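You operate a simulated robot arm through the tools that you are given. There is no shell and no other tool.

Carry out the task below with a simulated robot arm. There is one attempt and no reset: what you move stays moved.

Task
Refill the clear jar to 900 ML from the jug and close it.
Fine: lay the lid on the trough grate meanwhile; tip what is left into the trough; stand the jug on the drain board; leave the beaker on the bench; spill a teaspoon at most. Set down upright: jug with green handle.

It is judged by the outcome, as a careful person would: the job done as asked, and still so three seconds after it is handed in. It fails if anything else is knocked over, pushed out of place, dropped, spilled or broken. A push-on lid holds only when it is set on centred and level and pressed home; a screw cap is set on level and turned clockwise until tight.

Robot
A 6-joint arm with a two-finger parallel gripper, fixed in place. Base frame: the origin is on the floor under the middle of its stand, x ahead of it, y to its left, z up; the work surface is at about z = 900. Units: mm, rad, N and s.
It reaches about 1347 mm from its shoulder. Its first joint turns from -2.897 to 2.897 rad. Payload 3.91 kg.
The TCP is the grasp point between the finger pads, 30 mm short of the fingertips. In the tool frame z runs along the fingers and y along their closing line. Largest opening 110 mm; finger width 20, thickness 10; the body of the gripper, 48 by 112 mm, starts 55 mm behind the TCP.
Orientation is told as [roll, pitch, yaw] about the base's x, y, z axes, in that order, counted from this pose: with the fingers straight down and closing along the base's y, the tool's x points along the base's -x, its y along +y and its z along -z.

Tools
- The arm moves only by the tool arm_command. Its argument "targets" is a list that holds one entry, the list of rows, each a list of 7 numbers: the turn, a rotation vector about the base's x, y, z in units of 90 degrees (1.0 is 90 degrees), then the shift along the base's x, y, z in units of 150 mm (1.0 is 150 mm), then the gripper command, from -1 (shut) to 1 (fully open), values between in proportion. In form: [[[wx, wy, wz, x, y, z, hand], ...]]. A call has 1 to 20 rows; each row is the pose to reach, as a shift and turn from the pose commanded when the call began. A call with a number of a shift or a turn outside -1 to 1 is refused whole. Rows are played at 5 a second. More than 50 mm and 0.15 rad between two rows, or a gripper value outside its range, and nothing of the call is played. A pose out of reach is approached as far as the arm can. The call stops where the force on the tool passes 40 N (or 10 N more than at its start, if that is more) or the arm is blocked; 0.2 s more then pass. Each finger travels about 108 mm/s and halts on what it meets, pressing with about 23 N; the grip force reading is that of the motor and also rises with nothing between the fingers. The clock runs only during rows and for 0.2 s after the last one: add rows that repeat a pose to give the fingers time. It gives the time, the measured TCP pose, the force on the tool (base axes), the opening and the grip force at its end, in the units of the frame above (readings bear some noise), with the torque about the TCP (base axes, N m) and any sound that the robot's microphone picked up.
- Cameras (640 x 400 px; columns grow to the right, rows downward): "scene" is fixed at [50.3, -650.8, 1705.2]; the picture's right is [0.73, -0.69, 0.00], its down [-0.51, -0.54, -0.67] and it looks along [0.46, 0.48, -0.75] (base axes); focal length 269 px, centre (320, 200). "wrist" rides on the gripper at [72, 17, -103] in the tool frame; the picture's right is [-0.23, 0.97, 0.00], its down [-0.76, -0.18, -0.62] and it looks along [-0.61, -0.14, 0.78] (tool axes); focal length 222 px, centre (320, 200).
- get_image(camera): a new picture of that camera. The clock stands still meanwhile.
- measure_at(camera, pixels): for up to 12 pixels [column, row] of the newest picture of that camera ("zoom" is the newest enlarged one), the place [x, y, z] in the base frame of the surface seen there, good to about 3 mm. The clock stands still meanwhile.
- inspect(camera, box): a new picture of the part [left, top, right, bottom] of that camera's present view, enlarged. The clock stands still meanwhile.
- hand_in(): hands the job in; it is judged then, once.

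Open the gripper and draw the arm clear of the work before you hand the job in, unless the task says otherwise.

The tools are called after "Emit:" by a JSON object that holds its "method" and its "body". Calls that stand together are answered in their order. arm_command: Moves the arm, as the interface text tells. Its arguments: {"type":"object","properties":{"targets":{"type":"array","items":{"type":"array","items":{"type":"array","items":{"type":"number"}}}}},"required":["targets"]} The other tools are called the same way: get_image (camera) takes a picture; measure_at (camera, pixels) gives the place of the surface under pixels of a picture; inspect (camera, box) takes an enlarged picture of a part of a camera's view; hand_in () hands the job in.

At the start:

```text
time: 0.0
tcp_pos: [572.2, 152.7, 1301.1]
ee_rot: [0.0, 0.0, 0.0]
wrist_force: [0.5, -0.1, 1.1]
wrist_torque: [0.01, -0.01, 0.0]
width: 110.2
gripper_force: 0.0
```

scene: 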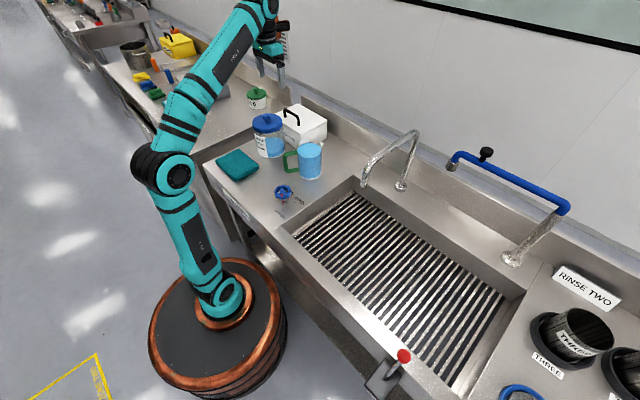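
wrist: 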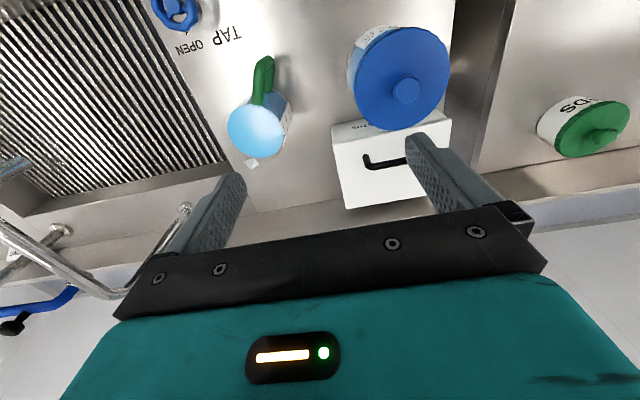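

The scene shows a clear jar with a blue lid near (268,133), a jug with a green handle near (308,160), and a trough grate. I'll look closer at these before moving.

Emit:
{"method": "inspect", "body": {"camera": "scene", "box": [210, 80, 370, 220]}}

Emit:
{"method": "inspect", "body": {"camera": "scene", "box": [480, 250, 640, 400]}}

Emit:
{"method": "inspect", "body": {"camera": "wrist", "box": [200, 0, 480, 220]}}

Emit:
{"method": "inspect", "body": {"camera": "scene", "box": [40, 0, 240, 120]}}

```text
2.86 times, centred on (290, 150) of scene
```

zoom: 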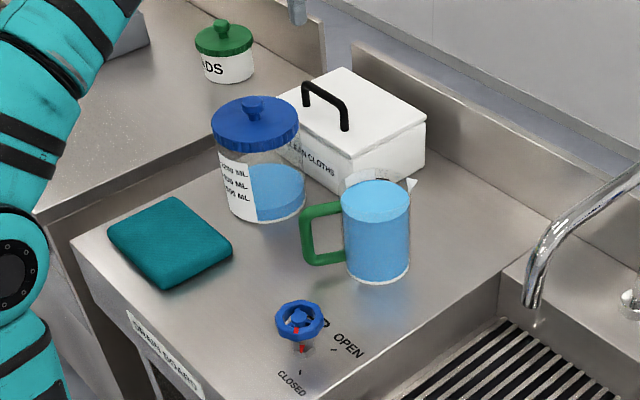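

```text
2.67 times, centred on (560, 325) of scene
```

zoom: 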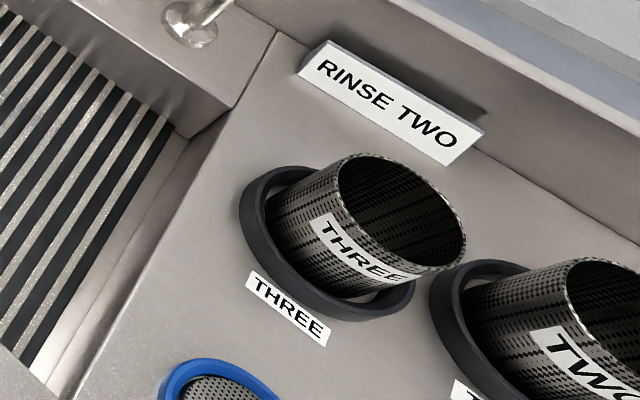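

```text
1.82 times, centred on (340, 110) of wrist
```

zoom: 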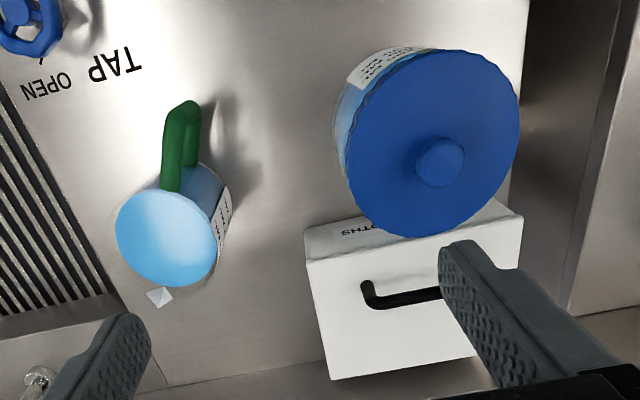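

```text
3.20 times, centred on (140, 60) of scene
```

zoom: 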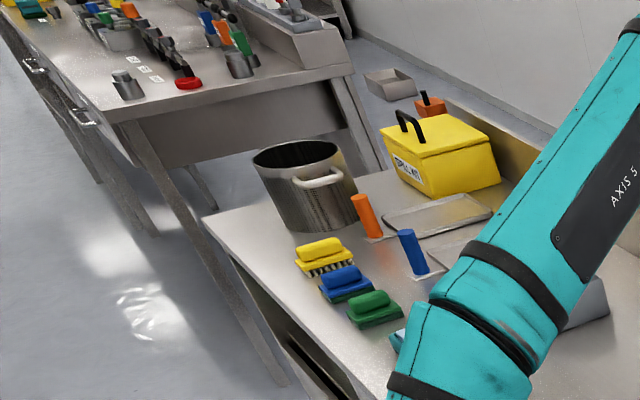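

The jar has a white scale with marks; I'll zoom more tightly on the jar and jug to read the marks and locate geometry.

Emit:
{"method": "inspect", "body": {"camera": "scene", "box": [245, 105, 335, 185]}}

Emit:
{"method": "inspect", "body": {"camera": "scene", "box": [245, 110, 295, 162]}}

```text
5.00 times, centred on (290, 145) of scene
```

zoom: 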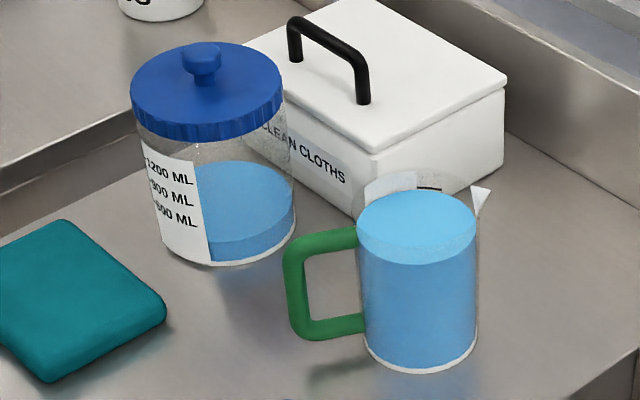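

```text
7.69 times, centred on (270, 136) of scene
```

zoom: 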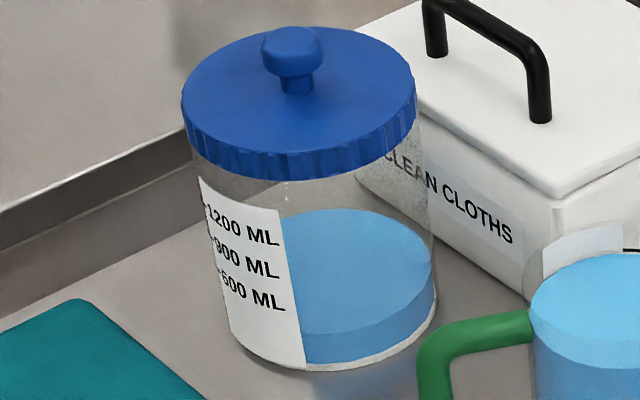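

Jar marks read 1200/900/600 ML and the present level seems at or below 600. I'll measure key points on the jar, lid, and jug from this zoom.

Emit:
{"method": "measure_at", "body": {"camera": "zoom", "pixels": [[290, 40], [185, 105], [414, 95], [300, 165], [300, 135], [222, 235], [220, 285], [205, 210], [250, 350], [345, 350], [370, 230], [435, 300]]}}

Emit:
{"method": "measure_at", "body": {"camera": "scene", "pixels": [[290, 153], [291, 160], [292, 171], [310, 147], [310, 160], [312, 178], [340, 144], [300, 140], [240, 165], [283, 192], [268, 119], [300, 200]]}}

```text
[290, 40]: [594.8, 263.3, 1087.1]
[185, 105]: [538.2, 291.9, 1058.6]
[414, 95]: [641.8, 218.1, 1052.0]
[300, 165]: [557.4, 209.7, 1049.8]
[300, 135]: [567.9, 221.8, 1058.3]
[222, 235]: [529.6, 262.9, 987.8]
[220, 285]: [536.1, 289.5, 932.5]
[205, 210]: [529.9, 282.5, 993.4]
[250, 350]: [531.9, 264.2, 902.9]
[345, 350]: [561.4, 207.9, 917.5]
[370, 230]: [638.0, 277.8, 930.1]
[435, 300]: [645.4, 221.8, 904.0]
```

```text
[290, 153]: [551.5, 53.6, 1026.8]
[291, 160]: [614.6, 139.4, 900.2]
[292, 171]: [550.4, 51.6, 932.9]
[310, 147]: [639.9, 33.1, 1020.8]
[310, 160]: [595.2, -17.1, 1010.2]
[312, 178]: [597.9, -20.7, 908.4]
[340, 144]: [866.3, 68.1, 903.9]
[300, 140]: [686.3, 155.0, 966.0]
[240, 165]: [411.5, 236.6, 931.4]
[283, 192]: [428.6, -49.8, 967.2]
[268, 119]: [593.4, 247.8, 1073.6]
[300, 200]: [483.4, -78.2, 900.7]
```

I'll measure the same objects in the wrist picture (top-down): lid knob (406,90), lid rim, jug water (256,130), handle (263,80), tap wheel (176,8).

Emit:
{"method": "measure_at", "body": {"camera": "wrist", "pixels": [[406, 90], [352, 75], [447, 70], [400, 28], [400, 126], [256, 130], [232, 125], [285, 130], [264, 62], [262, 95], [251, 162], [295, 90]]}}

Emit:
{"method": "inspect", "body": {"camera": "wrist", "box": [210, 40, 310, 180]}}

Emit:
{"method": "inspect", "body": {"camera": "wrist", "box": [330, 10, 470, 140]}}

```text
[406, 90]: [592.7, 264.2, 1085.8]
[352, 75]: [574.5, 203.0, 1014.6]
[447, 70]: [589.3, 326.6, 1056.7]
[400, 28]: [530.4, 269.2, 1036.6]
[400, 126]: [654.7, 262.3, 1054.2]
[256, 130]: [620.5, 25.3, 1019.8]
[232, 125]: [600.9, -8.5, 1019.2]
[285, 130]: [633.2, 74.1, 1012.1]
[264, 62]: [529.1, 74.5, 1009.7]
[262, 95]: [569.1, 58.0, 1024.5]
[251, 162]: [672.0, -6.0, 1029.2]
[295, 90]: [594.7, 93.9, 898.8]
```

```text
2.86 times, centred on (260, 110) of wrist
```

zoom: 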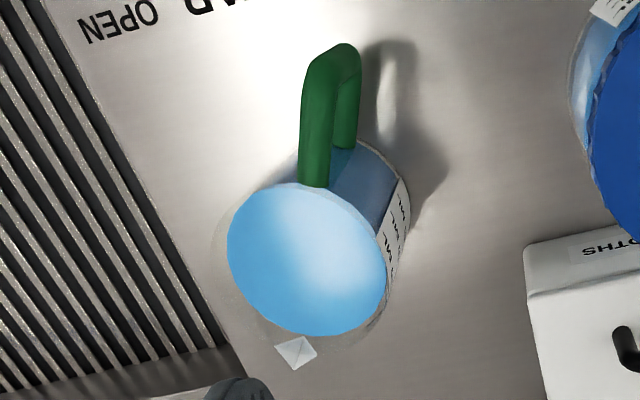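

```text
3.08 times, centred on (400, 75) of wrist
```

zoom: 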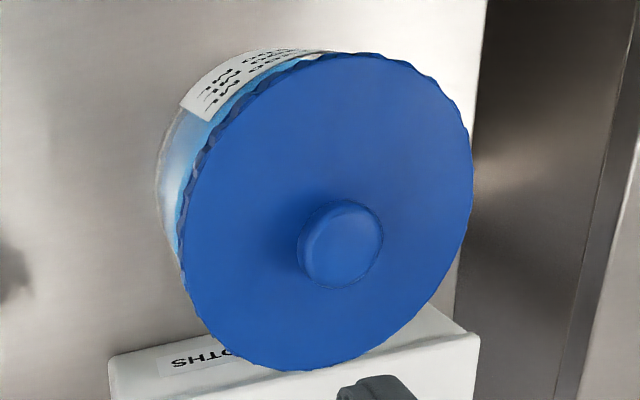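

Inspect seems to render real detail, so I'll zoom hard on the jar scale and on the jug rim, and look at the bench-edge label and trough.

Emit:
{"method": "inspect", "body": {"camera": "scene", "box": [252, 128, 292, 160]}}

Emit:
{"method": "inspect", "body": {"camera": "scene", "box": [210, 180, 270, 230]}}

Emit:
{"method": "inspect", "body": {"camera": "scene", "box": [280, 120, 560, 400]}}

Emit:
{"method": "inspect", "body": {"camera": "scene", "box": [280, 130, 335, 185]}}

```text
12.50 times, centred on (272, 144) of scene
```

zoom: 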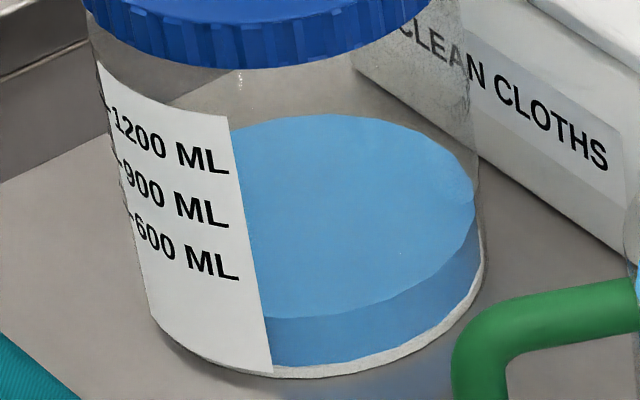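

```text
8.00 times, centred on (240, 205) of scene
```

zoom: 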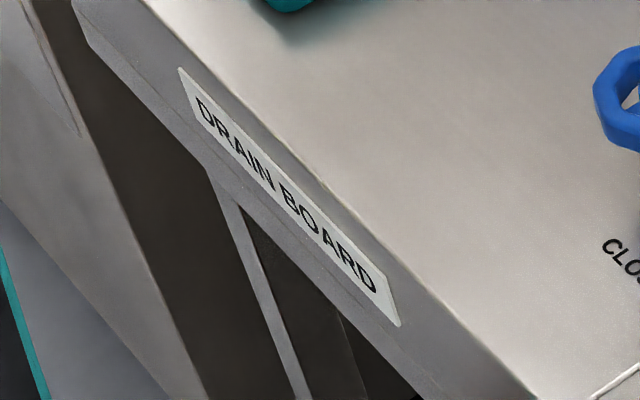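

```text
1.43 times, centred on (420, 260) of scene
```

zoom: 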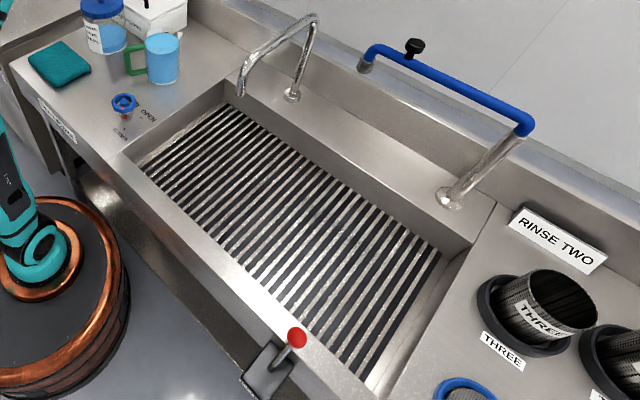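

```text
7.27 times, centred on (308, 158) of scene
```

zoom: 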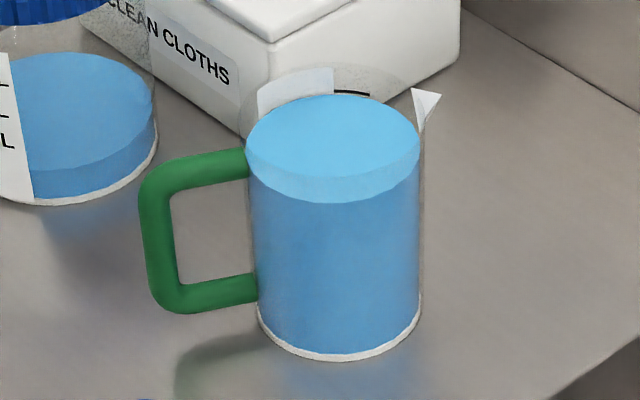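

Both the jar and jug stand on the drain board. I'll measure jug features in the newest zoom: rim, water edge, handle, spout, base.

Emit:
{"method": "measure_at", "body": {"camera": "zoom", "pixels": [[330, 150], [252, 165], [414, 165], [330, 195], [335, 350], [262, 310], [416, 310], [425, 100], [150, 200], [160, 240], [200, 165], [210, 298]]}}

Emit:
{"method": "measure_at", "body": {"camera": "scene", "pixels": [[350, 205], [380, 230], [420, 270], [360, 260], [430, 330], [500, 300], [330, 240], [300, 240], [365, 185], [416, 135], [385, 150], [400, 186]]}}

```text
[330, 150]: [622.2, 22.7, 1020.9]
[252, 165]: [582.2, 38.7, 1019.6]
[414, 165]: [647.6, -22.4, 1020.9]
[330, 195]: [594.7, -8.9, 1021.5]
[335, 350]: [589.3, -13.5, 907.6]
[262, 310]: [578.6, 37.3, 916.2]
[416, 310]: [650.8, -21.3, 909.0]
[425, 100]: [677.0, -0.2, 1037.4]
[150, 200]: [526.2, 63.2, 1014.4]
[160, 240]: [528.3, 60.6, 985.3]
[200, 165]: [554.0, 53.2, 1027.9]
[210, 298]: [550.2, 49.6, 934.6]
```

```text
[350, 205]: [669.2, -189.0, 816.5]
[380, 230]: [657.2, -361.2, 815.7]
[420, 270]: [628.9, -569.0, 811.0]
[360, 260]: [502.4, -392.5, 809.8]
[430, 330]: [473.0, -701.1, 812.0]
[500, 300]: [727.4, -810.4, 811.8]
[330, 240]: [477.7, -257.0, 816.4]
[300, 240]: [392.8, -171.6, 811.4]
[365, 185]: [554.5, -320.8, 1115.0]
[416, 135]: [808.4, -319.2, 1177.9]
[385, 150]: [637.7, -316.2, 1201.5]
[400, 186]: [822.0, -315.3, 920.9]
```

Water in the jug sits at z≈1020 with a centre near (621,24), radius ≈45, and the rim/spout at ≈1037; the spout points at about azimuth -26°, the handle opposite. The lid is about 126 mm wide (too wide for the gripper), with a knob at about (593,264,1087). I'll move above the knob for a close look with the wrist camera.

Emit:
{"method": "arm_command", "body": {"targets": [[[0, 0, 0, 0.03, 0.15, -0.15, 1], [0, 0, 0, 0.06, 0.3, -0.3, 1], [0, 0, 0, 0.09, 0.45, -0.45, 1], [0, 0, 0, 0.12, 0.6, -0.6, 1], [0, 0, 0, 0.137, 0.742, -0.76, 1], [0, 0, 0, 0.137, 0.742, -0.76, 1]]]}}

Emit:
{"method": "get_image", "body": {"camera": "wrist"}}

Emit:
{"method": "inspect", "body": {"camera": "wrist", "box": [200, 80, 440, 230]}}

```text
time: 1.4
tcp_pos: [593.4, 261.8, 1187.5]
ee_rot: [-0.001, 0.0, 0.001]
wrist_force: [-0.3, 0.5, -0.3]
wrist_torque: [0.02, 0.01, 0.03]
width: 110.1
gripper_force: 0.1
```

```text
taken
```

wrist: 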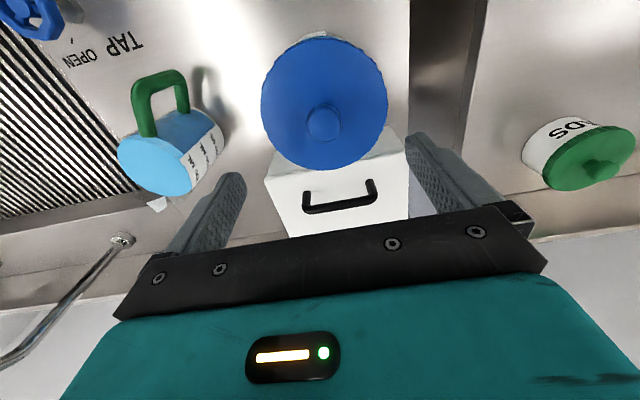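

```text
2.67 times, centred on (320, 155) of wrist
```

zoom: 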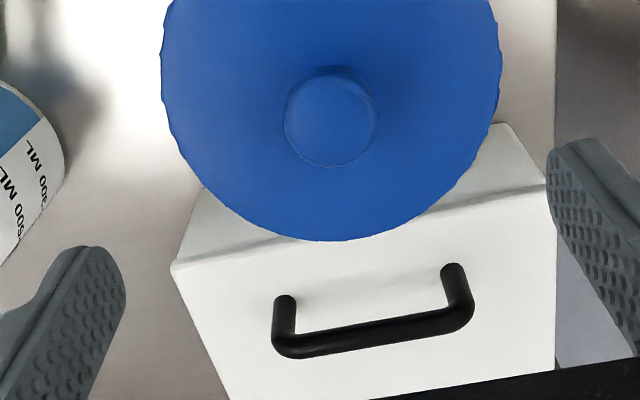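

The knob is clear at zoom (330,115). I'll measure the knob's edges and lid rim for the exact centre.

Emit:
{"method": "measure_at", "body": {"camera": "zoom", "pixels": [[330, 118], [292, 115], [368, 115], [330, 80], [330, 155], [170, 100], [495, 100], [330, 235], [310, 200], [290, 310], [460, 275], [190, 255]]}}

Emit:
{"method": "measure_at", "body": {"camera": "wrist", "pixels": [[265, 105], [386, 105], [322, 40], [322, 168], [155, 165], [120, 155], [192, 170], [160, 75], [140, 100], [185, 100], [157, 204], [215, 140]]}}

Emit:
{"method": "inspect", "body": {"camera": "wrist", "box": [90, 50, 250, 220]}}

```text
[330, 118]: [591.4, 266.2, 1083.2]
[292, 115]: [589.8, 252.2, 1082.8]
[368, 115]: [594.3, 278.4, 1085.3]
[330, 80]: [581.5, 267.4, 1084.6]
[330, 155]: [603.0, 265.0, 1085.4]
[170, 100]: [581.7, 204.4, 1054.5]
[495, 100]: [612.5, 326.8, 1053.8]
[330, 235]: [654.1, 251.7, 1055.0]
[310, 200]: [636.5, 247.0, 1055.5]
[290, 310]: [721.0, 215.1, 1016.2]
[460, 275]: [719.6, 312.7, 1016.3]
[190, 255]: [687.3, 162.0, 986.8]
```

```text
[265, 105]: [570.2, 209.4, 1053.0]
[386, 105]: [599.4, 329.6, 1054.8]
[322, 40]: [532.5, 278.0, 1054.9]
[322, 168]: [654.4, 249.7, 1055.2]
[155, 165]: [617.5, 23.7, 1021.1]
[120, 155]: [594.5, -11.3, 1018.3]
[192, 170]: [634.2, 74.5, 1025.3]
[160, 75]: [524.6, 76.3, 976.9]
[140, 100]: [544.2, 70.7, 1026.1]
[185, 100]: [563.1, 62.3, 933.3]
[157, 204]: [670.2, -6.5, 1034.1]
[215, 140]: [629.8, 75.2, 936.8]
```

```text
2.35 times, centred on (170, 135) of wrist
```

zoom: 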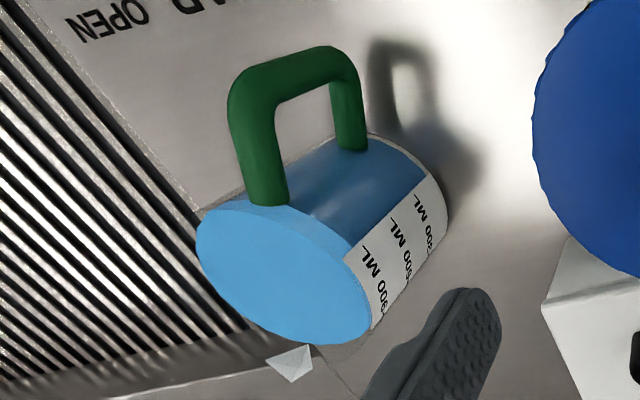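

Knob centre comes out at about (592.3,265.3), head ≈27 mm wide, top z≈1085, lid top z≈1055. I'll part-close the fingers and come down to about z=1110, then read the pose.

Emit:
{"method": "arm_command", "body": {"targets": [[[0, 0, 0, 0, 0.009, -0.1, 0.1], [0, 0, 0, 0, 0.009, -0.25, 0.1], [0, 0, 0, 0, 0.009, -0.4, 0.1], [0, 0, 0, 0, 0.009, -0.5, 0.1], [0, 0, 0, 0, 0.009, -0.5, 0.1], [0, 0, 0, 0, 0.009, -0.5, 0.1]]]}}

Emit:
{"method": "get_image", "body": {"camera": "wrist"}}

Emit:
{"method": "inspect", "body": {"camera": "scene", "box": [235, 70, 315, 160]}}

```text
time: 2.8
tcp_pos: [592.7, 264.8, 1111.1]
ee_rot: [0.001, -0.002, 0.001]
wrist_force: [0.0, -0.2, 0.8]
wrist_torque: [0.0, -0.01, 0.0]
width: 60.4
gripper_force: 0.0
```

```text
taken
```

wrist: 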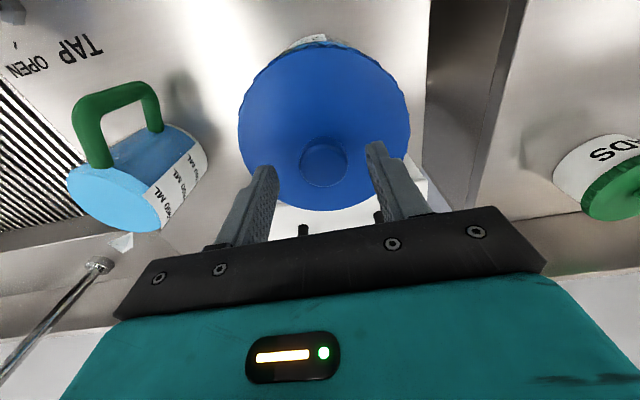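

```text
4.44 times, centred on (275, 115) of scene
```

zoom: 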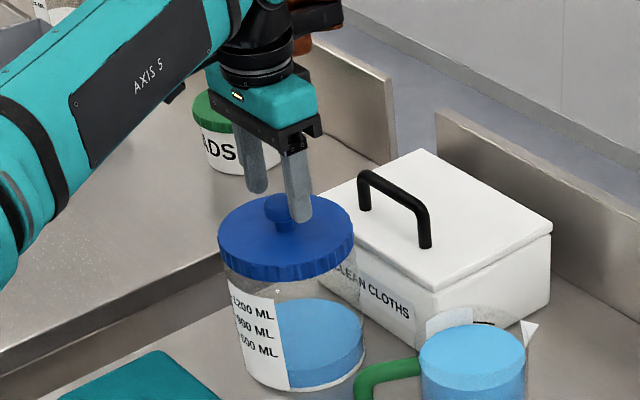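

The fingers straddle the knob (wrist view, knob at (323,163)). I'll descend about 20 mm to z≈1090 and close on the knob.

Emit:
{"method": "arm_command", "body": {"targets": [[[0, 0, 0, 0, 0, -0.07, 0.1], [0, 0, 0, 0, 0, -0.135, 0.1], [0, 0, 0, 0, 0, -0.135, -0.2], [0, 0, 0, 0, 0, -0.135, -0.5], [0, 0, 0, 0, 0, -0.135, -0.8], [0, 0, 0, 0, 0, -0.135, -1], [0, 0, 0, 0, 0, -0.135, -1], [0, 0, 0, 0, 0, -0.135, -1]]]}}

Emit:
{"method": "get_image", "body": {"camera": "wrist"}}

Emit:
{"method": "inspect", "body": {"camera": "scene", "box": [235, 70, 315, 160]}}

```text
time: 4.6
tcp_pos: [594.4, 264.5, 1092.8]
ee_rot: [0.001, 0.0, 0.0]
wrist_force: [0.3, 0.4, -0.1]
wrist_torque: [0.03, 0.02, -0.01]
width: 32.5
gripper_force: 23.2
heard: snap
```

```text
taken
```

wrist: 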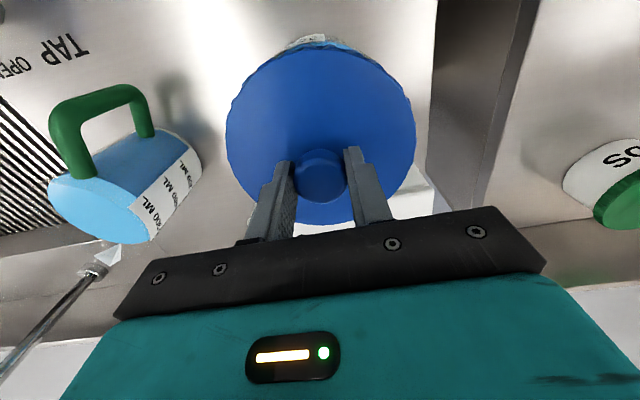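

```text
4.44 times, centred on (275, 115) of scene
```

zoom: 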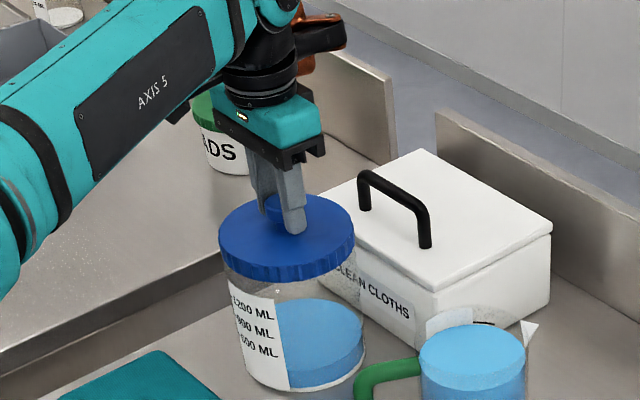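

The gripper holds the knob (width 32.5, 23 N) and a "snap" was heard, which hints at a push-on lid. I'll lift just 4 mm and check force and whether the jar comes along.

Emit:
{"method": "arm_command", "body": {"targets": [[[0, 0, 0, 0, 0, 0.01, -1], [0, 0, 0, 0, 0, 0.02, -1], [0, 0, 0, 0, 0, 0.027, -1], [0, 0, 0, 0, 0, 0.027, -1]]]}}

Emit:
{"method": "inspect", "body": {"camera": "scene", "box": [245, 105, 300, 162]}}

```text
time: 5.6
tcp_pos: [593.6, 263.8, 1096.7]
ee_rot: [-0.002, -0.001, 0.0]
wrist_force: [0.6, 1.7, -0.5]
wrist_torque: [0.08, -0.01, 0.01]
width: 32.4
gripper_force: 23.0
```

```text
7.02 times, centred on (272, 134) of scene
```

zoom: 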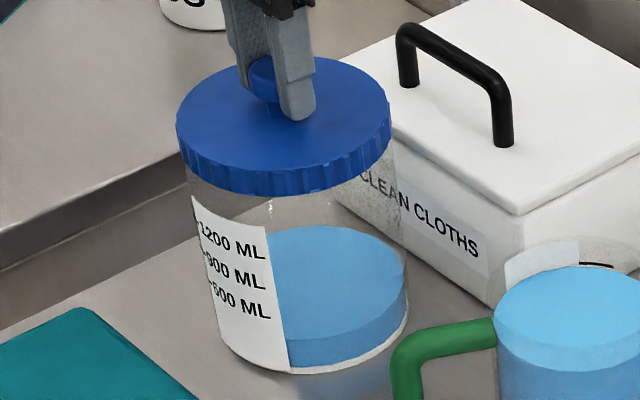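

Only about 0.5 N vertical force for a 4 mm lift, so the lid seems free or the fingers slid. I'll lift another 10 mm and look.

Emit:
{"method": "arm_command", "body": {"targets": [[[0, 0, 0, 0, 0, 0.02, -1], [0, 0, 0, 0, 0, 0.045, -1], [0, 0, 0, 0, 0, 0.067, -1], [0, 0, 0, 0, 0, 0.067, -1]]]}}

Emit:
{"method": "inspect", "body": {"camera": "scene", "box": [245, 105, 300, 162]}}

```text
time: 6.6
tcp_pos: [594.4, 263.3, 1105.5]
ee_rot: [-0.001, 0.0, 0.0]
wrist_force: [0.8, 3.9, -0.7]
wrist_torque: [0.09, -0.01, -0.07]
width: 32.2
gripper_force: 23.4
```

```text
7.02 times, centred on (272, 134) of scene
```

zoom: 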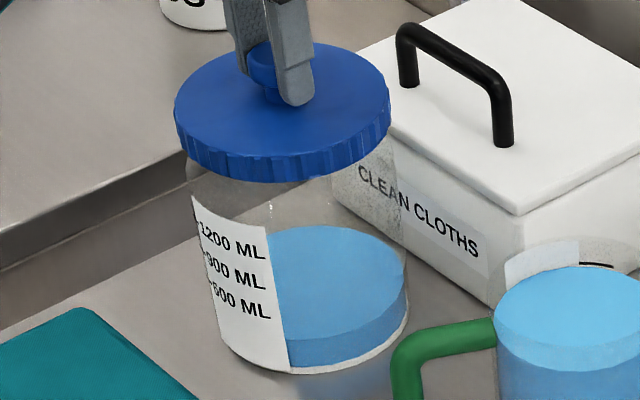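

The lid is rising with the knob (lid now visibly higher), with a small side force of 3.9 N in +y. I'll shift 1.5 mm to +y to relieve it and keep lifting slowly.

Emit:
{"method": "arm_command", "body": {"targets": [[[0, 0, 0, 0, 0.006, 0.01, -1], [0, 0, 0, 0, 0.01, 0.03, -1], [0, 0, 0, 0, 0.01, 0.05, -1], [0, 0, 0, 0, 0.01, 0.07, -1], [0, 0, 0, 0, 0.01, 0.07, -1]]]}}

Emit:
{"method": "inspect", "body": {"camera": "scene", "box": [245, 105, 300, 162]}}

```text
time: 7.8
tcp_pos: [594.1, 267.6, 1116.2]
ee_rot: [0.0, 0.001, 0.001]
wrist_force: [0.0, -0.2, -0.3]
wrist_torque: [-0.03, 0.02, 0.0]
width: 32.4
gripper_force: 22.8
```

```text
7.02 times, centred on (272, 134) of scene
```

zoom: 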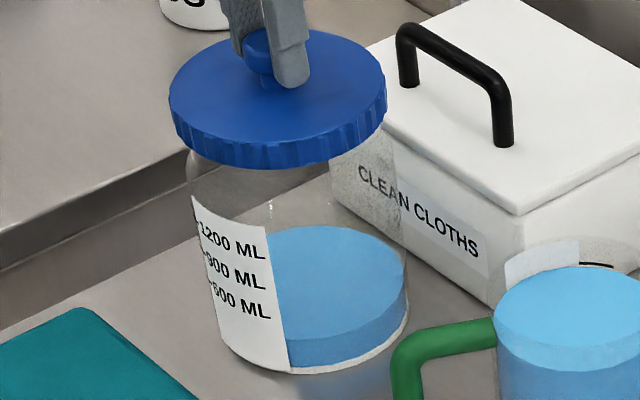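

The lid is fully off with zero load. I'll lift it higher and take pictures to measure the trough, faucets and the now-open jar before carrying the lid over.

Emit:
{"method": "arm_command", "body": {"targets": [[[0, 0, 0, 0, 0, 0.2, -1], [0, 0, 0, 0, 0, 0.45, -1], [0, 0, 0, 0, 0, 0.7, -1], [0, 0, 0, 0, 0, 0.9, -1], [0, 0, 0, 0, 0, 1.0, -1], [0, 0, 0, 0, 0, 1.0, -1]]]}}

Emit:
{"method": "inspect", "body": {"camera": "scene", "box": [240, 90, 300, 165]}}

Emit:
{"method": "get_image", "body": {"camera": "scene"}}

Emit:
{"method": "get_image", "body": {"camera": "wrist"}}

```text
time: 9.2
tcp_pos: [595.5, 266.3, 1264.7]
ee_rot: [0.001, 0.0, -0.001]
wrist_force: [-0.3, -0.4, -0.1]
wrist_torque: [0.0, 0.01, 0.0]
width: 32.1
gripper_force: 23.3
```

```text
5.33 times, centred on (270, 128) of scene
```

zoom: 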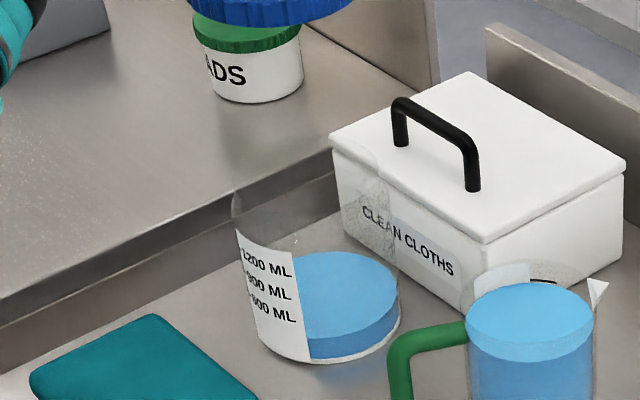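

```text
taken
```

scene: 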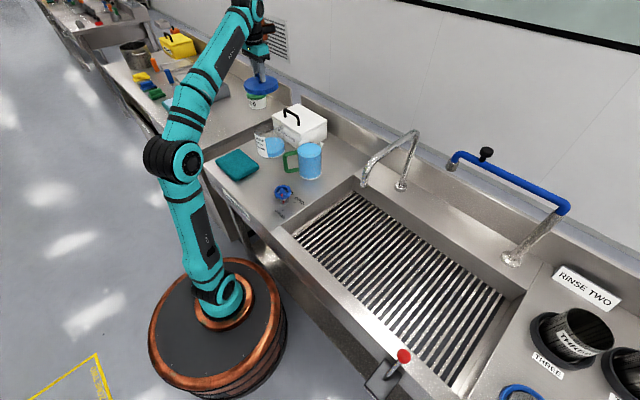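

```text
taken
```

wrist: 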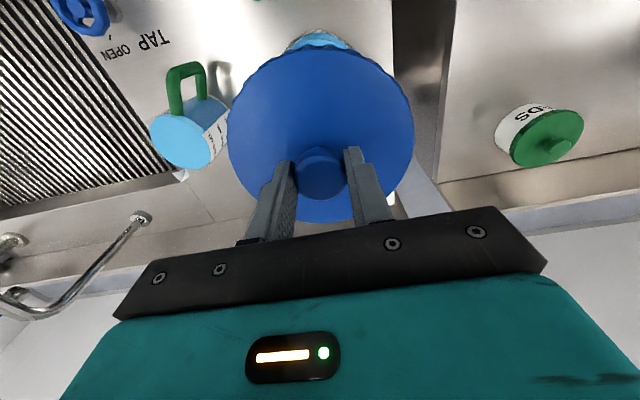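

The jar is open. Now I'll measure trough edges, grate, the first tap (365,185)-(416,135), the blue pipe (452,165)-(570,210), and the red-knob lever (404,355).

Emit:
{"method": "measure_at", "body": {"camera": "scene", "pixels": [[278, 232], [296, 238], [355, 183], [352, 193], [404, 355], [450, 165], [487, 152], [568, 208], [512, 258], [448, 395], [525, 293], [318, 262]]}}

Emit:
{"method": "inspect", "body": {"camera": "scene", "box": [265, 170, 405, 290]}}

```text
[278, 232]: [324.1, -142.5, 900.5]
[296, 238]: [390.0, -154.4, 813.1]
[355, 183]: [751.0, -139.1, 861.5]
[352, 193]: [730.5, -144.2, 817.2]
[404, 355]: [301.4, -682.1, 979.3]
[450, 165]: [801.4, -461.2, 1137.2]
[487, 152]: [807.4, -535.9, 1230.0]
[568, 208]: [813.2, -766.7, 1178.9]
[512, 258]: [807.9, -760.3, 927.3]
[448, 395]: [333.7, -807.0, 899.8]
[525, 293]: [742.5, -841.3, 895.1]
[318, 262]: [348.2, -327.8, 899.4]
```

```text
3.33 times, centred on (335, 230) of scene
```

zoom: 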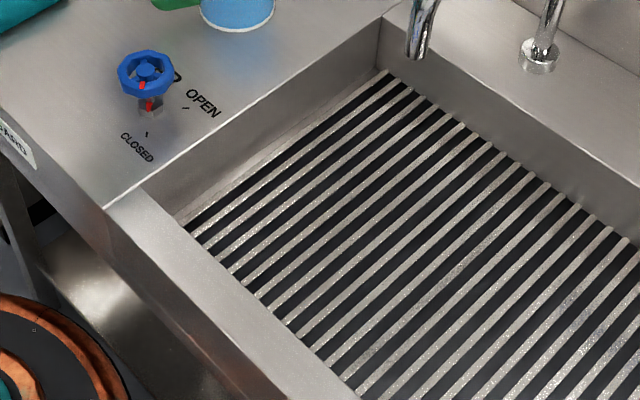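

The trough grate is at z≈813 spanning x≈385–745, y≈-145 to -835; the first tap's spout is at (554,-321). I'll carry the lid towards (460,-240), in several 150 mm stages at a safe height.

Emit:
{"method": "arm_command", "body": {"targets": [[[0, 0, 0, -0.03, -0.1, 0, -1], [0, 0, 0, -0.1, -0.35, 0, -1], [0, 0, 0, -0.18, -0.62, 0, -1], [0, 0, 0, -0.24, -0.86, 0, -1], [0, 0, 0, -0.27, -1.0, 0, -1]]]}}

Emit:
{"method": "arm_command", "body": {"targets": [[[0, 0, 0, -0.07, -0.25, 0, -1], [0, 0, 0, -0.14, -0.5, 0, -1], [0, 0, 0, -0.21, -0.75, 0, -1], [0, 0, 0, -0.27, -1.0, 0, -1]]]}}

Emit:
{"method": "arm_command", "body": {"targets": [[[0, 0, 0, -0.07, -0.25, 0, -1], [0, 0, 0, -0.14, -0.5, 0, -1], [0, 0, 0, -0.21, -0.75, 0, -1], [0, 0, 0, -0.27, -1.0, 0, -1], [0, 0, 0, -0.27, -1.0, 0, -1]]]}}

```text
time: 10.4
tcp_pos: [554.7, 116.0, 1264.6]
ee_rot: [0.0, -0.001, 0.0]
wrist_force: [0.1, -0.2, -0.2]
wrist_torque: [-0.02, 0.01, -0.02]
width: 32.1
gripper_force: 23.0
```

```text
time: 11.4
tcp_pos: [511.9, -34.1, 1264.9]
ee_rot: [0.001, 0.0, -0.001]
wrist_force: [-0.7, -0.1, -0.4]
wrist_torque: [-0.02, 0.0, -0.02]
width: 32.4
gripper_force: 23.0
```

```text
time: 12.6
tcp_pos: [470.9, -183.0, 1268.3]
ee_rot: [-0.001, 0.001, 0.001]
wrist_force: [-0.7, 0.0, -0.6]
wrist_torque: [-0.01, -0.01, -0.04]
width: 32.4
gripper_force: 23.2
```

At (471,-183,1268) and steady. I'll shift to about (460,-240) while descending 150 mm, then check with images.

Emit:
{"method": "arm_command", "body": {"targets": [[[0, 0, 0, -0.03, -0.15, 0, -1], [0, 0, 0, -0.07, -0.3, -0.15, -1], [0, 0, 0, -0.07, -0.38, -0.4, -1], [0, 0, 0, -0.07, -0.38, -0.7, -1], [0, 0, 0, -0.07, -0.38, -1.0, -1]]]}}

Emit:
{"method": "arm_command", "body": {"targets": [[[0, 0, 0, 0, 0, -0.25, -1], [0, 0, 0, 0, 0, -0.5, -1], [0, 0, 0, 0, 0, -0.75, -1], [0, 0, 0, 0, 0, -1.0, -1], [0, 0, 0, 0, 0, -1.0, -1]]]}}

Emit:
{"method": "get_image", "body": {"camera": "scene"}}

Emit:
{"method": "inspect", "body": {"camera": "scene", "box": [265, 170, 405, 290]}}

Emit:
{"method": "get_image", "body": {"camera": "wrist"}}

```text
time: 13.8
tcp_pos: [461.7, -240.7, 1115.2]
ee_rot: [0.001, 0.0, -0.001]
wrist_force: [0.0, -0.9, 0.1]
wrist_torque: [-0.02, -0.01, 0.01]
width: 32.1
gripper_force: 23.0
```

```text
time: 15.0
tcp_pos: [461.7, -241.1, 964.5]
ee_rot: [0.002, 0.0, -0.001]
wrist_force: [-0.3, -0.1, 0.2]
wrist_torque: [-0.02, 0.03, 0.02]
width: 32.5
gripper_force: 23.6
```

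```text
taken
```

scene: 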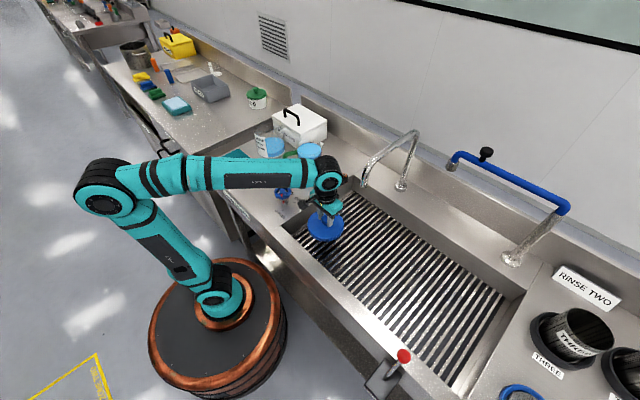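

```text
3.33 times, centred on (335, 230) of scene
```

zoom: 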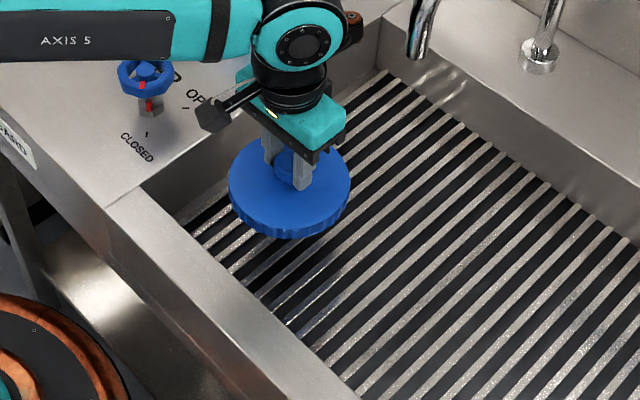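

```text
taken
```

wrist: 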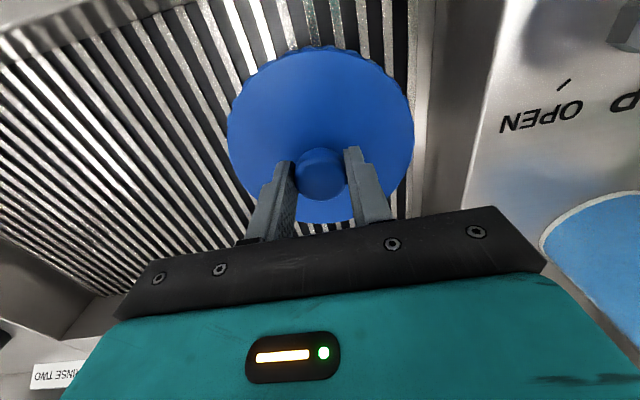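

The forearm passes near the valve wheel (zoom (145,75)), so I'll measure heights of the forearm underside and wheel before lowering further.

Emit:
{"method": "measure_at", "body": {"camera": "zoom", "pixels": [[190, 50], [100, 55], [20, 55], [300, 60], [212, 115], [145, 70], [145, 60], [250, 190], [345, 185], [290, 230], [290, 215], [240, 250]]}}

```text
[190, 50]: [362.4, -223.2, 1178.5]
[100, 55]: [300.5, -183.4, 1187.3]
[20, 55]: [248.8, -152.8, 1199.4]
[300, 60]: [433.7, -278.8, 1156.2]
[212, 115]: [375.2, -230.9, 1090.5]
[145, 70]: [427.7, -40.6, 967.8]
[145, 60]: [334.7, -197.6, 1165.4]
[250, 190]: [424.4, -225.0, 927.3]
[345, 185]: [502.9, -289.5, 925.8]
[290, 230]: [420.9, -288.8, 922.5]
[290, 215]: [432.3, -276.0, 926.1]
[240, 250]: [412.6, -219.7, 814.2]
```

The forearm is well clear of the wheel. Lid top is about 37 mm under the TCP; I'll lower to TCP z≈882 and then feel for contact in small steps.

Emit:
{"method": "arm_command", "body": {"targets": [[[0, 0, 0, 0, 0, -0.2, -1], [0, 0, 0, 0, 0, -0.4, -1], [0, 0, 0, 0, 0, -0.5, -1], [0, 0, 0, 0, 0, -0.54, -1], [0, 0, 0, 0, 0, -0.54, -1]]]}}

Emit:
{"method": "inspect", "body": {"camera": "scene", "box": [285, 190, 375, 260]}}

```text
time: 16.2
tcp_pos: [461.3, -240.2, 885.8]
ee_rot: [0.0, 0.0, 0.001]
wrist_force: [0.5, 0.3, 0.4]
wrist_torque: [0.02, -0.02, 0.01]
width: 32.3
gripper_force: 23.4
```

```text
5.71 times, centred on (330, 225) of scene
```

zoom: 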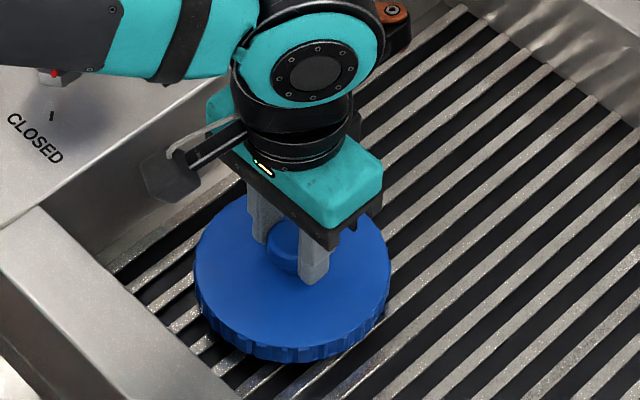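

Close above the grate now. I'll step down gently by about 12 mm and watch the z force.

Emit:
{"method": "arm_command", "body": {"targets": [[[0, 0, 0, 0, 0, -0.025, -1], [0, 0, 0, 0, 0, -0.05, -1], [0, 0, 0, 0, 0, -0.07, -1], [0, 0, 0, 0, 0, -0.08, -1], [0, 0, 0, 0, 0, -0.08, -1]]]}}

```text
time: 17.4
tcp_pos: [461.7, -241.1, 873.0]
ee_rot: [-0.001, -0.003, 0.0]
wrist_force: [-0.2, 2.5, 11.5]
wrist_torque: [0.01, 0.02, -0.01]
width: 31.9
gripper_force: 22.5
```

Contact at TCP z≈873 (11.5 N up), so the lid rests on the grate. I'll ease off 1.5 mm, open the fingers, and rise.

Emit:
{"method": "arm_command", "body": {"targets": [[[0, 0, 0, 0, 0, 0.01, -1], [0, 0, 0, 0, 0, 0.01, -0.3], [0, 0, 0, 0, 0, 0.01, 0.0], [0, 0, 0, 0, 0, 0.01, 0.1], [0, 0, 0, 0, 0, 0.01, 0.1], [0, 0, 0, 0, 0, 0.1, 0.1], [0, 0, 0, 0, 0, 0.3, 0.1], [0, 0, 0, 0, 0, 0.6, 0.1], [0, 0, 0, 0, 0, 0.6, 0.1]]]}}

Emit:
{"method": "inspect", "body": {"camera": "scene", "box": [285, 190, 375, 260]}}

Emit:
{"method": "get_image", "body": {"camera": "wrist"}}

```text
time: 19.4
tcp_pos: [462.3, -239.5, 962.5]
ee_rot: [0.001, 0.0, 0.001]
wrist_force: [-0.2, -0.6, 0.5]
wrist_torque: [-0.04, -0.02, 0.01]
width: 60.4
gripper_force: 0.1
```

```text
5.71 times, centred on (330, 225) of scene
```

zoom: 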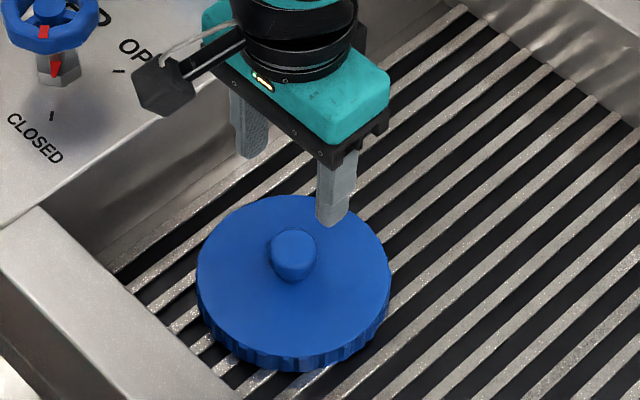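

```text
taken
```

wrist: 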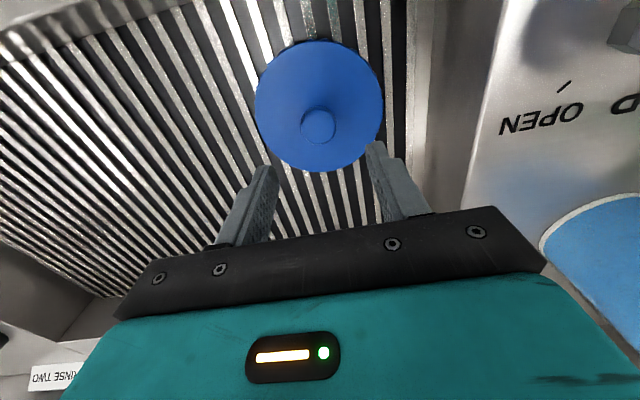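

The lid lies flat on the grate. I'll rise and travel to above the jug, around (624,24), for a top view.

Emit:
{"method": "measure_at", "body": {"camera": "wrist", "pixels": [[318, 127], [302, 127], [334, 127], [318, 110], [318, 143], [256, 105], [381, 105], [320, 42], [318, 170]]}}

Emit:
{"method": "arm_command", "body": {"targets": [[[0, 0, 0, 0, 0, 0.2, 0.1], [0, 0, 0, 0, 0, 0.5, 0.1], [0, 0, 0, 0, 0, 0.8, 0.5], [0, 0, 0, 0, 0, 1.0, 1]]]}}

Emit:
{"method": "arm_command", "body": {"targets": [[[0, 0, 0, 0.05, 0.1, 0.3, 1], [0, 0, 0, 0.2, 0.3, 0.6, 1], [0, 0, 0, 0.35, 0.55, 0.7, 1], [0, 0, 0, 0.5, 0.8, 0.7, 1], [0, 0, 0, 0.6, 1.0, 0.7, 1]]]}}

Emit:
{"method": "arm_command", "body": {"targets": [[[0, 0, 0, 0.15, 0.25, 0, 1], [0, 0, 0, 0.3, 0.5, 0, 1], [0, 0, 0, 0.45, 0.7, 0, 1], [0, 0, 0, 0.48, 0.76, 0, 1], [0, 0, 0, 0.48, 0.76, 0, 1]]]}}

Emit:
{"method": "get_image", "body": {"camera": "wrist"}}

Emit:
{"method": "get_image", "body": {"camera": "scene"}}

```text
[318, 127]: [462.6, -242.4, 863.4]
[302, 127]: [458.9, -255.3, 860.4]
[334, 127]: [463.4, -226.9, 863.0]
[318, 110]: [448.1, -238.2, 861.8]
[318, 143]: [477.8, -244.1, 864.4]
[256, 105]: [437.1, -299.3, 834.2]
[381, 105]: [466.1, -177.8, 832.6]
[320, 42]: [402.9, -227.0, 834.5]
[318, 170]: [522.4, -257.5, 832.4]
```

```text
time: 20.4
tcp_pos: [461.8, -240.2, 1112.9]
ee_rot: [0.001, 0.001, -0.001]
wrist_force: [-0.2, 0.8, 0.3]
wrist_torque: [0.03, 0.01, -0.02]
width: 110.0
gripper_force: 0.0
```

```text
refused: row 2 steps farther than a row can; nothing moved
```

```text
time: 21.6
tcp_pos: [534.7, -127.9, 1114.0]
ee_rot: [0.002, 0.0, -0.001]
wrist_force: [0.3, 0.6, 0.8]
wrist_torque: [0.01, 0.02, -0.03]
width: 109.9
gripper_force: 0.0
```

```text
taken
```

wrist: 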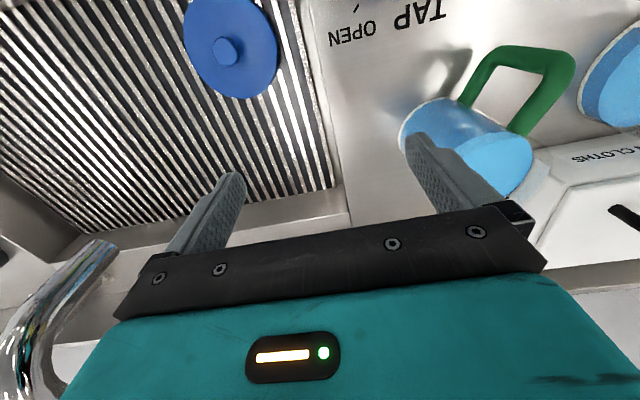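

```text
taken
```

scene: 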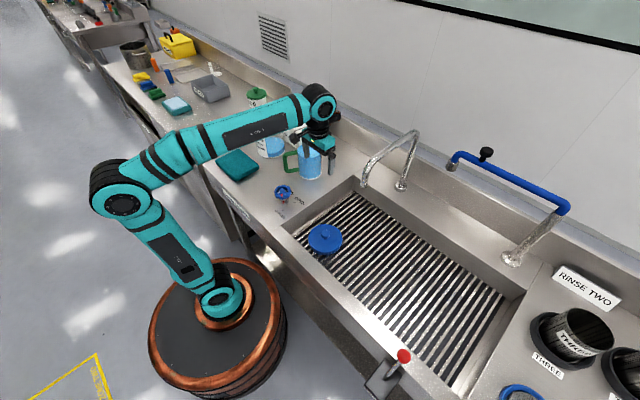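

One call was refused, so the arm is lower than planned but clear at (535,-128,1114). I'll rise to about z=1200 first, then move over the jug.

Emit:
{"method": "arm_command", "body": {"targets": [[[0, 0, 0, 0, 0, 0.25, 1], [0, 0, 0, 0, 0, 0.5, 1], [0, 0, 0, 0.1, 0.15, 0.6, 1], [0, 0, 0, 0.25, 0.4, 0.6, 1], [0, 0, 0, 0.4, 0.65, 0.6, 1], [0, 0, 0, 0.52, 0.88, 0.6, 1], [0, 0, 0, 0.59, 1.0, 0.6, 1], [0, 0, 0, 0.59, 1.0, 0.6, 1]]]}}

Emit:
{"method": "get_image", "body": {"camera": "wrist"}}

Emit:
{"method": "inspect", "body": {"camera": "wrist", "box": [210, 20, 450, 200]}}

```text
time: 23.4
tcp_pos: [621.9, 23.6, 1203.1]
ee_rot: [-0.002, 0.0, 0.0]
wrist_force: [0.0, 0.2, -0.5]
wrist_torque: [-0.02, -0.01, 0.01]
width: 110.2
gripper_force: 0.1
```

```text
taken
```

wrist: 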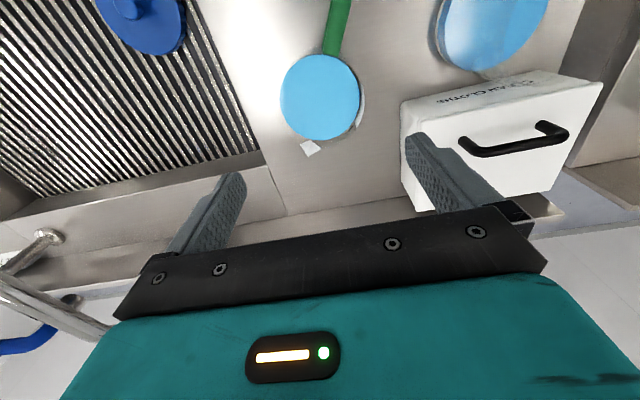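

```text
2.22 times, centred on (330, 110) of wrist
```

zoom: 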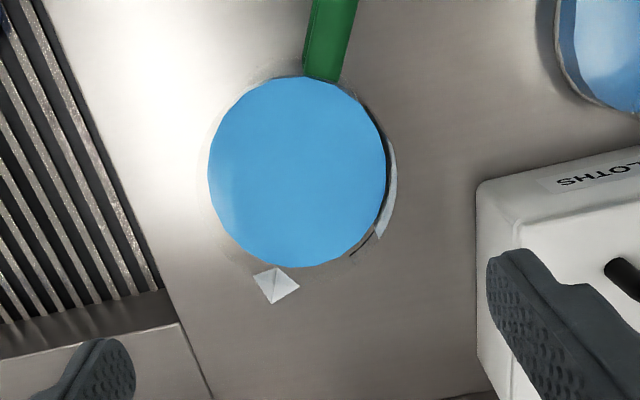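

Now the jug is seen nearly from above: water disc zoom cols 207–388, rows 77–267, spout (277,283), handle (330,40). Measuring these edges.

Emit:
{"method": "measure_at", "body": {"camera": "zoom", "pixels": [[297, 172], [211, 172], [383, 172], [300, 82], [295, 262], [277, 295], [277, 270], [330, 30], [318, 70], [390, 200], [380, 230], [395, 170]]}}

Emit:
{"method": "inspect", "body": {"camera": "wrist", "box": [270, 40, 380, 170]}}

```text
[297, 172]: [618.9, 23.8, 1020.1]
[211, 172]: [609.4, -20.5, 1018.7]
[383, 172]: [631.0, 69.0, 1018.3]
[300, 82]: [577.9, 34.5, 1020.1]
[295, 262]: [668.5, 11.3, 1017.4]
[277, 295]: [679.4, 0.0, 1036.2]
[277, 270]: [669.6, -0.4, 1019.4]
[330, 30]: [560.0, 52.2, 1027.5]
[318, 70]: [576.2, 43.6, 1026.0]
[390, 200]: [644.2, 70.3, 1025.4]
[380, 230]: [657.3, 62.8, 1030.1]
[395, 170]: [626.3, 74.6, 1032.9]
```

```text
3.08 times, centred on (325, 105) of wrist
```

zoom: 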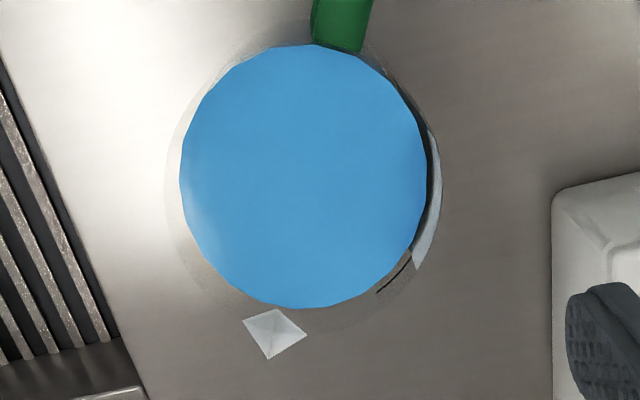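

Water disc centre ≈(622,23.5), jug outer radius ≈51 (the 110 mm opening just fits over it), handle at azimuth ≈156°, spout at ≈-24° with tip radius ≈62. Before touching the jug I'll rehearse the pouring tilt empty-handed next to the jar, to be sure the arm can do it.

Emit:
{"method": "arm_command", "body": {"targets": [[[0, 0, 0.08, -0.15, 0.2, 0.05, 1], [0, 0, 0.16, -0.3, 0.45, 0.1, 1], [0, 0, 0.24, -0.45, 0.7, 0.15, 1], [0, 0, 0.267, -0.6, 0.9, 0.2, 1], [0, 0, 0.267, -0.7, 1.0, 0.2, 1]]]}}

```text
time: 24.6
tcp_pos: [519.4, 173.4, 1233.3]
ee_rot: [0.0, 0.0, 0.417]
wrist_force: [0.9, 0.6, -0.2]
wrist_torque: [-0.01, 0.05, -0.01]
width: 110.0
gripper_force: 0.1
```

Yaw is now +24° at (519,173,1233). I'll move to (500,225) and tilt up to 60° outward in small steps.

Emit:
{"method": "arm_command", "body": {"targets": [[[-0.034, 0.076, 0, -0.06, 0.17, 0, 1], [-0.068, 0.152, 0, -0.13, 0.34, 0, 1], [-0.102, 0.228, 0, -0.13, 0.34, 0, 1], [-0.136, 0.305, 0, -0.13, 0.34, 0, 1], [-0.17, 0.381, 0, -0.13, 0.34, 0, 1], [-0.203, 0.457, 0, -0.13, 0.34, 0, 1], [-0.237, 0.533, 0, -0.13, 0.34, 0, 1], [-0.271, 0.609, 0, -0.13, 0.34, 0, 1], [-0.271, 0.609, 0, -0.13, 0.34, 0, 1]]]}}

Emit:
{"method": "get_image", "body": {"camera": "scene"}}

Emit:
{"method": "get_image", "body": {"camera": "wrist"}}

```text
time: 25.9
tcp_pos: [488.4, 221.9, 1025.4]
ee_rot: [0.005, 0.592, 0.419]
wrist_force: [-0.2, -1.2, 19.6]
wrist_torque: [0.43, -1.33, -0.05]
width: 110.0
gripper_force: 0.0
out of reach, approached as far as the arm can: row 2, 3, 4, 5, 6
stopped in row 6: the force on the tool passed its limit at 162 N (the readings are from after the stop); the commanded pose is now the measured one
```

```text
taken
```

scene: 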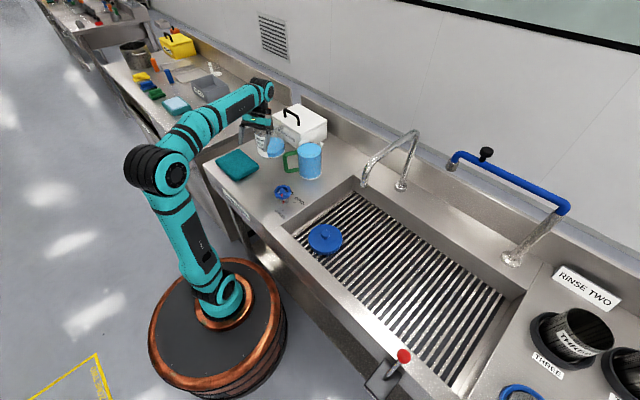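

```text
taken
```

wrist: 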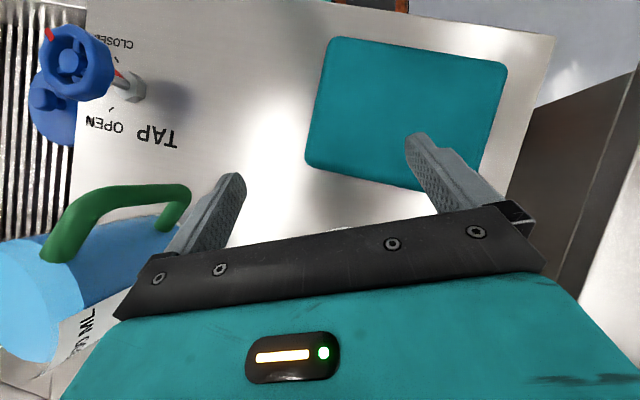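

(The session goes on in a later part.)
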